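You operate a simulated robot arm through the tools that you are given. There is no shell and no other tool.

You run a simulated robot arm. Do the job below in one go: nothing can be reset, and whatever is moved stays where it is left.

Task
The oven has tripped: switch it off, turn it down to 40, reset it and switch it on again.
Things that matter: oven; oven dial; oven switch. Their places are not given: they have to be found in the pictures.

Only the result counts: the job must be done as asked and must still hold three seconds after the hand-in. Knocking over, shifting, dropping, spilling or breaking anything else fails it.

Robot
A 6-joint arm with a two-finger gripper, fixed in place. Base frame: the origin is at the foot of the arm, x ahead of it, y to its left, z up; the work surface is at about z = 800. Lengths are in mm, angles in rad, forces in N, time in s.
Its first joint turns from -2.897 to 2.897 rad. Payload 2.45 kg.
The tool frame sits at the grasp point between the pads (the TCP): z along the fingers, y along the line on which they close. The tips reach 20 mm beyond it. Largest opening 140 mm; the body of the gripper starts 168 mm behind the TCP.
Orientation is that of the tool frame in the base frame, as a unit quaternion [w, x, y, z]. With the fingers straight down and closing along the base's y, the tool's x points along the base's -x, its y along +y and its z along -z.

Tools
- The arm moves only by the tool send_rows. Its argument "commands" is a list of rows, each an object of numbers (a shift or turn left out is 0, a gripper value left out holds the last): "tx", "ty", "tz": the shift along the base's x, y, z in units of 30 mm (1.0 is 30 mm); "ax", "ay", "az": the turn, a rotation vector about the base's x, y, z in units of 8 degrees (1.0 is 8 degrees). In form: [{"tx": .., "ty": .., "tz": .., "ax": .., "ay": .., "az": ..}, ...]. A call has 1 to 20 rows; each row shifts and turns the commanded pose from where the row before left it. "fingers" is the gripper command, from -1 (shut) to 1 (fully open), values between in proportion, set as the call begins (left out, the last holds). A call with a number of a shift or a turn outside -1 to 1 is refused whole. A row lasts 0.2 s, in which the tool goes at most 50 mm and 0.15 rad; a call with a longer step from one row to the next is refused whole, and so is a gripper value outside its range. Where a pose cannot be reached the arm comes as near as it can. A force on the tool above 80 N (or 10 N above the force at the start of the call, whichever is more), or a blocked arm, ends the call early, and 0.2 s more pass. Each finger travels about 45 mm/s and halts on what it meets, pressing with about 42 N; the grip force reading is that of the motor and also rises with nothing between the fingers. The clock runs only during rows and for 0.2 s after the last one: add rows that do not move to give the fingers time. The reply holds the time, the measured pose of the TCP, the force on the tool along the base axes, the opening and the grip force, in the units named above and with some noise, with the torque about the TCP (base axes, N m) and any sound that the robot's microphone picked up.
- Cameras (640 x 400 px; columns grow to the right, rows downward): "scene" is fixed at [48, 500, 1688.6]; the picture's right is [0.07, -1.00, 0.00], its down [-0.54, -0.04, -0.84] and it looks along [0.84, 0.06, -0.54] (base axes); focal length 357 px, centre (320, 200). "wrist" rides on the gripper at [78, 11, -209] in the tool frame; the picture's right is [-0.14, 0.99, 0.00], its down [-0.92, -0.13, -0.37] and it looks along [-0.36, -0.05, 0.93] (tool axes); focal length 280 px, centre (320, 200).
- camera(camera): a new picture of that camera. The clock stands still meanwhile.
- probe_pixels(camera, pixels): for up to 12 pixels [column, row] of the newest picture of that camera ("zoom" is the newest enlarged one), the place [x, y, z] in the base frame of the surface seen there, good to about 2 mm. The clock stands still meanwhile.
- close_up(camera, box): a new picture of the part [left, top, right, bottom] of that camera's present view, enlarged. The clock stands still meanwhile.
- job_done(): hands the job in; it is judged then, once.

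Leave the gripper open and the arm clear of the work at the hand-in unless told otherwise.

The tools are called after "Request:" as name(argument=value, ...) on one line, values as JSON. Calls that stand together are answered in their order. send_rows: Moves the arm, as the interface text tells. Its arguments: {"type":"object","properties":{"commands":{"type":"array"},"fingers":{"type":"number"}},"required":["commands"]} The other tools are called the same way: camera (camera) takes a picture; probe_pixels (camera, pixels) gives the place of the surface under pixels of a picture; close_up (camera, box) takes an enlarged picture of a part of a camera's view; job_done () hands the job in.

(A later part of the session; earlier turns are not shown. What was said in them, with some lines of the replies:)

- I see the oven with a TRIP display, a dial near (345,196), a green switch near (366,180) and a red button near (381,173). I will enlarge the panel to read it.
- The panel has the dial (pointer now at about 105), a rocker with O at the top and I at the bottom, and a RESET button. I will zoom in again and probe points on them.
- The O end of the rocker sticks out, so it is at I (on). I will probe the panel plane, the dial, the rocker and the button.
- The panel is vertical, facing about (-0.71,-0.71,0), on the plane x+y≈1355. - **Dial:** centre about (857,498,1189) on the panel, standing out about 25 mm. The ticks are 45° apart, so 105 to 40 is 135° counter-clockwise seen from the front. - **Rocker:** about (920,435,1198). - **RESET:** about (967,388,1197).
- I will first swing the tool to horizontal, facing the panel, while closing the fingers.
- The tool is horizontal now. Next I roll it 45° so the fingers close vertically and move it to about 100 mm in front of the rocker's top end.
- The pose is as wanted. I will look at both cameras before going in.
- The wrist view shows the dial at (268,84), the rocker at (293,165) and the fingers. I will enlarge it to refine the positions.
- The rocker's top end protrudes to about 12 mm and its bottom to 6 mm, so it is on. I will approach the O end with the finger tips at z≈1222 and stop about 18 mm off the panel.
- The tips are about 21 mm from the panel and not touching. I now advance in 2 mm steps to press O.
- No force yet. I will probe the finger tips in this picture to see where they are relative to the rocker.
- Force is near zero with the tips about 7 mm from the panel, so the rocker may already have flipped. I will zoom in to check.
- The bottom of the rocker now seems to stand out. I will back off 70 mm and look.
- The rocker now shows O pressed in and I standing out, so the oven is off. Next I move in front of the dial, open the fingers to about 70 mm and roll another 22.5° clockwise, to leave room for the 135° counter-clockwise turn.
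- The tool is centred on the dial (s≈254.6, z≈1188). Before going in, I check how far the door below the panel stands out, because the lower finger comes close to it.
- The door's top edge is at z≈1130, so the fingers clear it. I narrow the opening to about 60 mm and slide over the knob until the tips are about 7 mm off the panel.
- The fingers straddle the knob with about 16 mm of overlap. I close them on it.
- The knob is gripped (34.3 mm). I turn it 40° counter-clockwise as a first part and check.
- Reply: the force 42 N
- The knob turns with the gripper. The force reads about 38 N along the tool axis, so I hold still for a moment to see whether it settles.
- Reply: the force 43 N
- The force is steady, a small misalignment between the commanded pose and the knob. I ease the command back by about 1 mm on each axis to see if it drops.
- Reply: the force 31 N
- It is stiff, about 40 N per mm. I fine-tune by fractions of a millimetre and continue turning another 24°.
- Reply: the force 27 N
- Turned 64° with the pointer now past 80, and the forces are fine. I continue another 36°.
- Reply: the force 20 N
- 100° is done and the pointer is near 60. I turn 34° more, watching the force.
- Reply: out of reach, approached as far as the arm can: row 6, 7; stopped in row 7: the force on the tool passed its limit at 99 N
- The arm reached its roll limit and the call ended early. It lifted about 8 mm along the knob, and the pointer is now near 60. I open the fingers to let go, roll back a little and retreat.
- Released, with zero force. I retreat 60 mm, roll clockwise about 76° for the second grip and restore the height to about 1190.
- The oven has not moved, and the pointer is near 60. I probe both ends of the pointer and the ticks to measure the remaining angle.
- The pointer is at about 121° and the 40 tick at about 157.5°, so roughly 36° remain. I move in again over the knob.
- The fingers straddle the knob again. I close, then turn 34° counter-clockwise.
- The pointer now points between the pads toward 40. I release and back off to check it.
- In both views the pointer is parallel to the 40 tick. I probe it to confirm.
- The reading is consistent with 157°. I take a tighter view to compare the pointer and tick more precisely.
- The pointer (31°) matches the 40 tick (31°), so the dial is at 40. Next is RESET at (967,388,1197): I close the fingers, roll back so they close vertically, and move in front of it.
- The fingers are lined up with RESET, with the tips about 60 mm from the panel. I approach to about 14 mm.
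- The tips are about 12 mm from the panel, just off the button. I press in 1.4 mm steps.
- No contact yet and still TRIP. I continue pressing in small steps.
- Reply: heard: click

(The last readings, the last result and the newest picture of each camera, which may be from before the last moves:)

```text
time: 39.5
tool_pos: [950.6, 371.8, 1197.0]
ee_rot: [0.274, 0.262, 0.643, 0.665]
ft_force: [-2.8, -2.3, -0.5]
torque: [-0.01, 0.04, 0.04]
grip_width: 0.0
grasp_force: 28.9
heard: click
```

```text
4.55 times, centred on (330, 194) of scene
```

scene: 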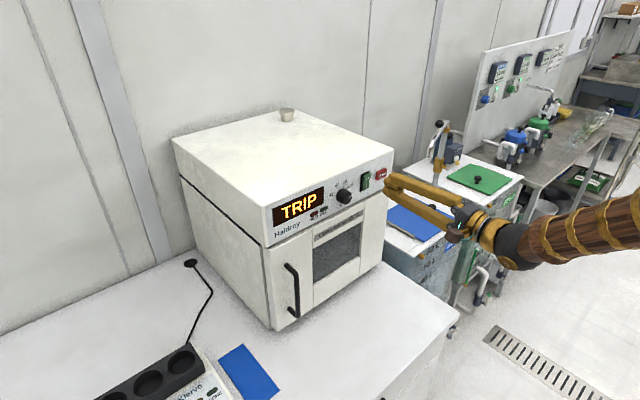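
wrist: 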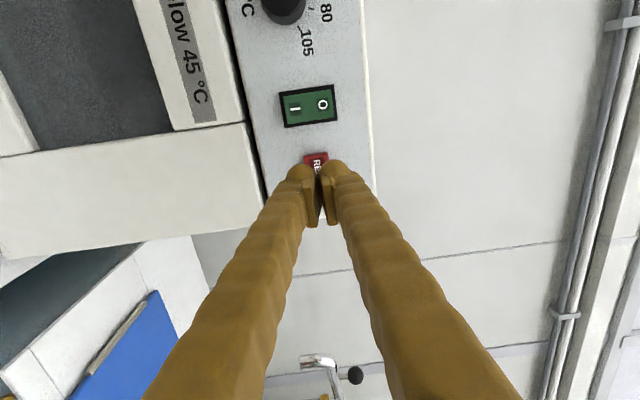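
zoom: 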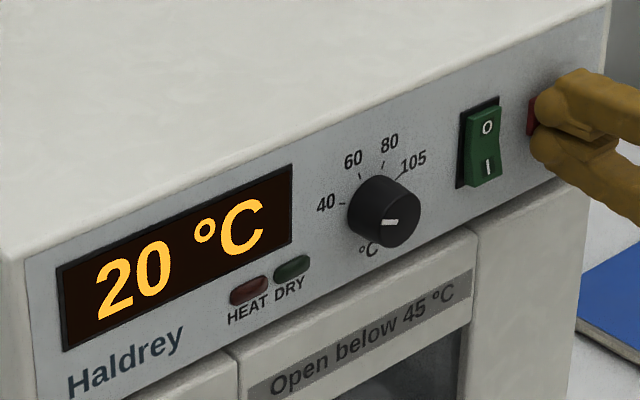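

A click, and the display now shows 20 °C, so the reset worked. I back off and move in front of the lower (I) end of the rocker at z≈1174.

Request:
send_rows(commands=[{"tx": -0.325, "ty": -0.325}, {"tx": -0.325, "ty": -0.325}, {"tx": -0.325, "ty": -0.325}, {"tx": -0.325, "ty": -0.325}, {"tx": -0.3875, "ty": 0.3875, "tz": -0.192}, {"tx": -0.3875, "ty": 0.3875, "tz": -0.192}, {"tx": -0.3875, "ty": 0.3875, "tz": -0.192}, {"tx": -0.3875, "ty": 0.3875, "tz": -0.192}, {}])

Request:
close_up(camera="scene", box=[260, 150, 400, 238])

Request:
camera(camera="wrist")

```text
time: 41.5
tool_pos: [865.1, 378.8, 1175.4]
ee_rot: [0.274, 0.264, 0.643, 0.665]
ft_force: [0.4, 0.7, -0.1]
torque: [0.02, 0.01, 0.02]
grip_width: 0.0
grasp_force: 29.6
```

```text
4.55 times, centred on (330, 194) of scene
```

zoom: 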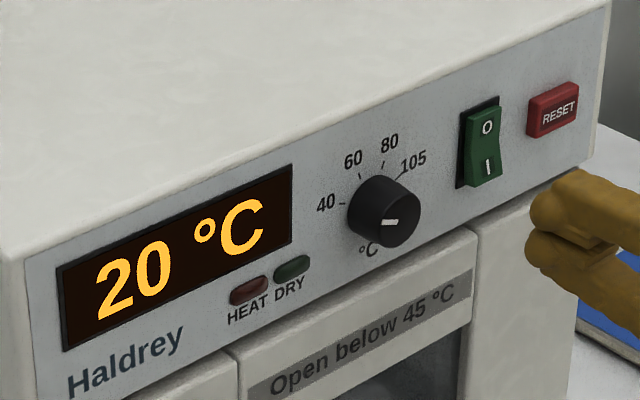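

```text
taken
```

wrist: 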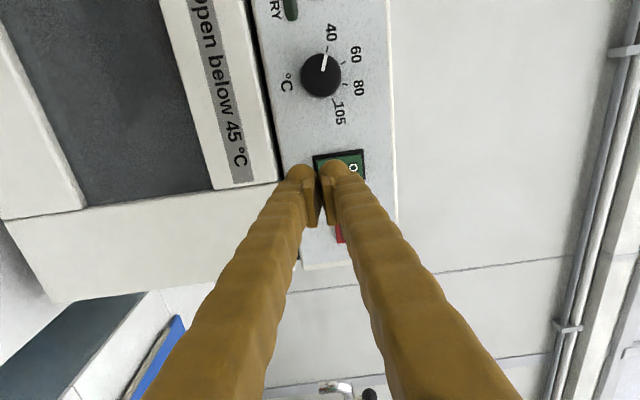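

I am lined up with the I end (tips about 58 mm from the panel). I approach, then press in 2 mm steps to about 7 mm, as for O.

Request:
send_rows(commands=[{"tx": 0.32, "ty": 0.32}, {"tx": 0.32, "ty": 0.32}, {"tx": 0.3, "ty": 0.3}, {}, {"tx": 0.047, "ty": 0.047}, {"tx": 0.047, "ty": 0.047}, {"tx": 0.047, "ty": 0.047}, {"tx": 0.047, "ty": 0.047}, {"tx": 0.047, "ty": 0.047}, {"tx": 0.03, "ty": 0.03}])

Request:
close_up(camera="scene", box=[260, 150, 400, 238])

```text
time: 43.7
tool_pos: [901.8, 415.9, 1173.9]
ee_rot: [0.274, 0.264, 0.643, 0.665]
ft_force: [-1.0, -1.9, -0.7]
torque: [-0.01, -0.07, -0.05]
grip_width: 0.0
grasp_force: 30.2
```

```text
4.55 times, centred on (330, 194) of scene
```

zoom: 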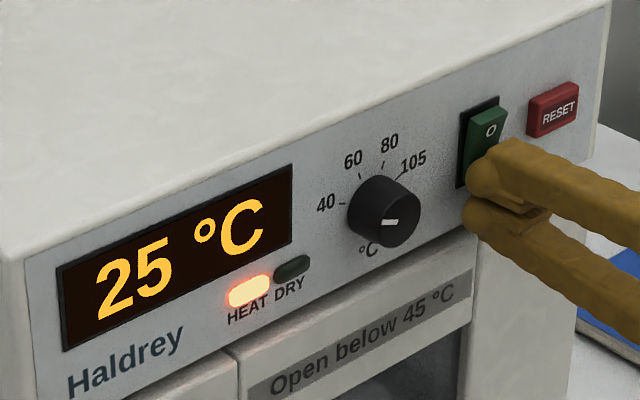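

The HEAT lamp is lit and the display shows 25 °C, so the oven is on. I back well clear and open the gripper.

Request:
send_rows(commands=[{"tx": -0.4, "ty": -0.4}, {"tx": -0.5, "ty": -0.5}, {"tx": -0.5, "ty": -0.5}, {"tx": -0.5, "ty": -0.5}, {"tx": -0.5, "ty": -0.5}, {"tx": -0.5, "ty": -0.5}, {"tx": -0.5, "ty": -0.5}])

Request:
send_rows(commands=[{"tx": -0.4, "ty": -0.4, "tz": 0.5}, {"tx": -0.4, "ty": -0.4, "tz": 0.5}, {"tz": 0.5}, {"tz": 0.5}, {}, {}, {}, {}, {}, {}], fingers=1)

Request:
camera(camera="scene")

Request:
close_up(camera="scene", box=[260, 150, 400, 238])

```text
time: 45.3
tool_pos: [798.5, 312.8, 1173.8]
ee_rot: [0.274, 0.263, 0.643, 0.665]
ft_force: [0.7, -0.1, -0.6]
torque: [-0.01, -0.04, -0.03]
grip_width: 0.0
grasp_force: 29.6
```

```text
time: 47.5
tool_pos: [776.4, 289.1, 1234.0]
ee_rot: [0.274, 0.263, 0.643, 0.665]
ft_force: [0.2, 0.3, -0.5]
torque: [0.01, 0.02, 0.01]
grip_width: 139.9
grasp_force: 0.1
```

```text
taken
```

scene: 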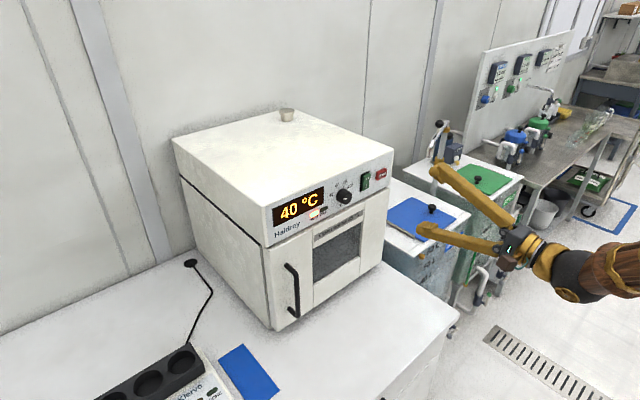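

```text
4.55 times, centred on (330, 194) of scene
```

zoom: 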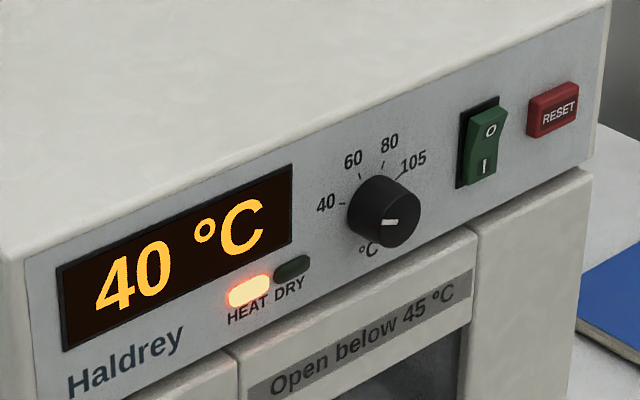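

The display has risen to 40 °C, the HEAT lamp is lit, the rocker is at I and the dial at 40. I wait a little to confirm it stays there without tripping.

Request:
send_rows(commands=[{}, {}, {}, {}, {}, {}, {}, {}, {}, {}, {}, {}, {}, {}, {}, {}, {}, {}])

Request:
close_up(camera="scene", box=[260, 150, 400, 238])

```text
time: 51.3
tool_pos: [775.8, 290.8, 1234.9]
ee_rot: [0.275, 0.264, 0.642, 0.665]
ft_force: [0.3, -0.1, -0.2]
torque: [-0.03, -0.01, -0.01]
grip_width: 139.9
grasp_force: 0.1
```

```text
4.55 times, centred on (330, 194) of scene
```

zoom: 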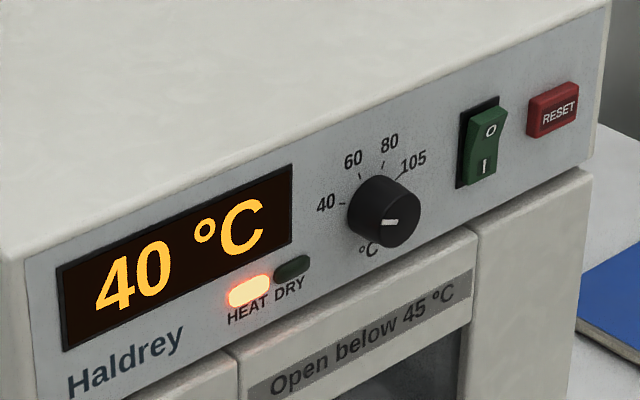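

It holds steady at 40 °C with no trip. The gripper is open and the arm is clear, so I hand the job in.

Request:
job_done()

```text
The job is handed in.
```

The oven is running again at 40 °C. I switched it off, turned the dial from 105 to 40, pressed RESET and switched it back on.

- **Result:** the display went from TRIP to 20 °C after the reset. Once the oven was on, it climbed to 40 °C and held there for about four seconds with no new trip. The HEAT lamp was lit.
- **Dial turn:** it took two grips. The arm reached its roll limit near 60 on the first turn, the force on the tool peaked at 99 N, and the grip slid about 8 mm along the knob. I let go and took a second grip to reach 40. The oven had not shifted, and the pointer lines up with the 40 mark.
- **End state:** the gripper is open and the arm is clear of the oven. The final pictures show nothing else moved.
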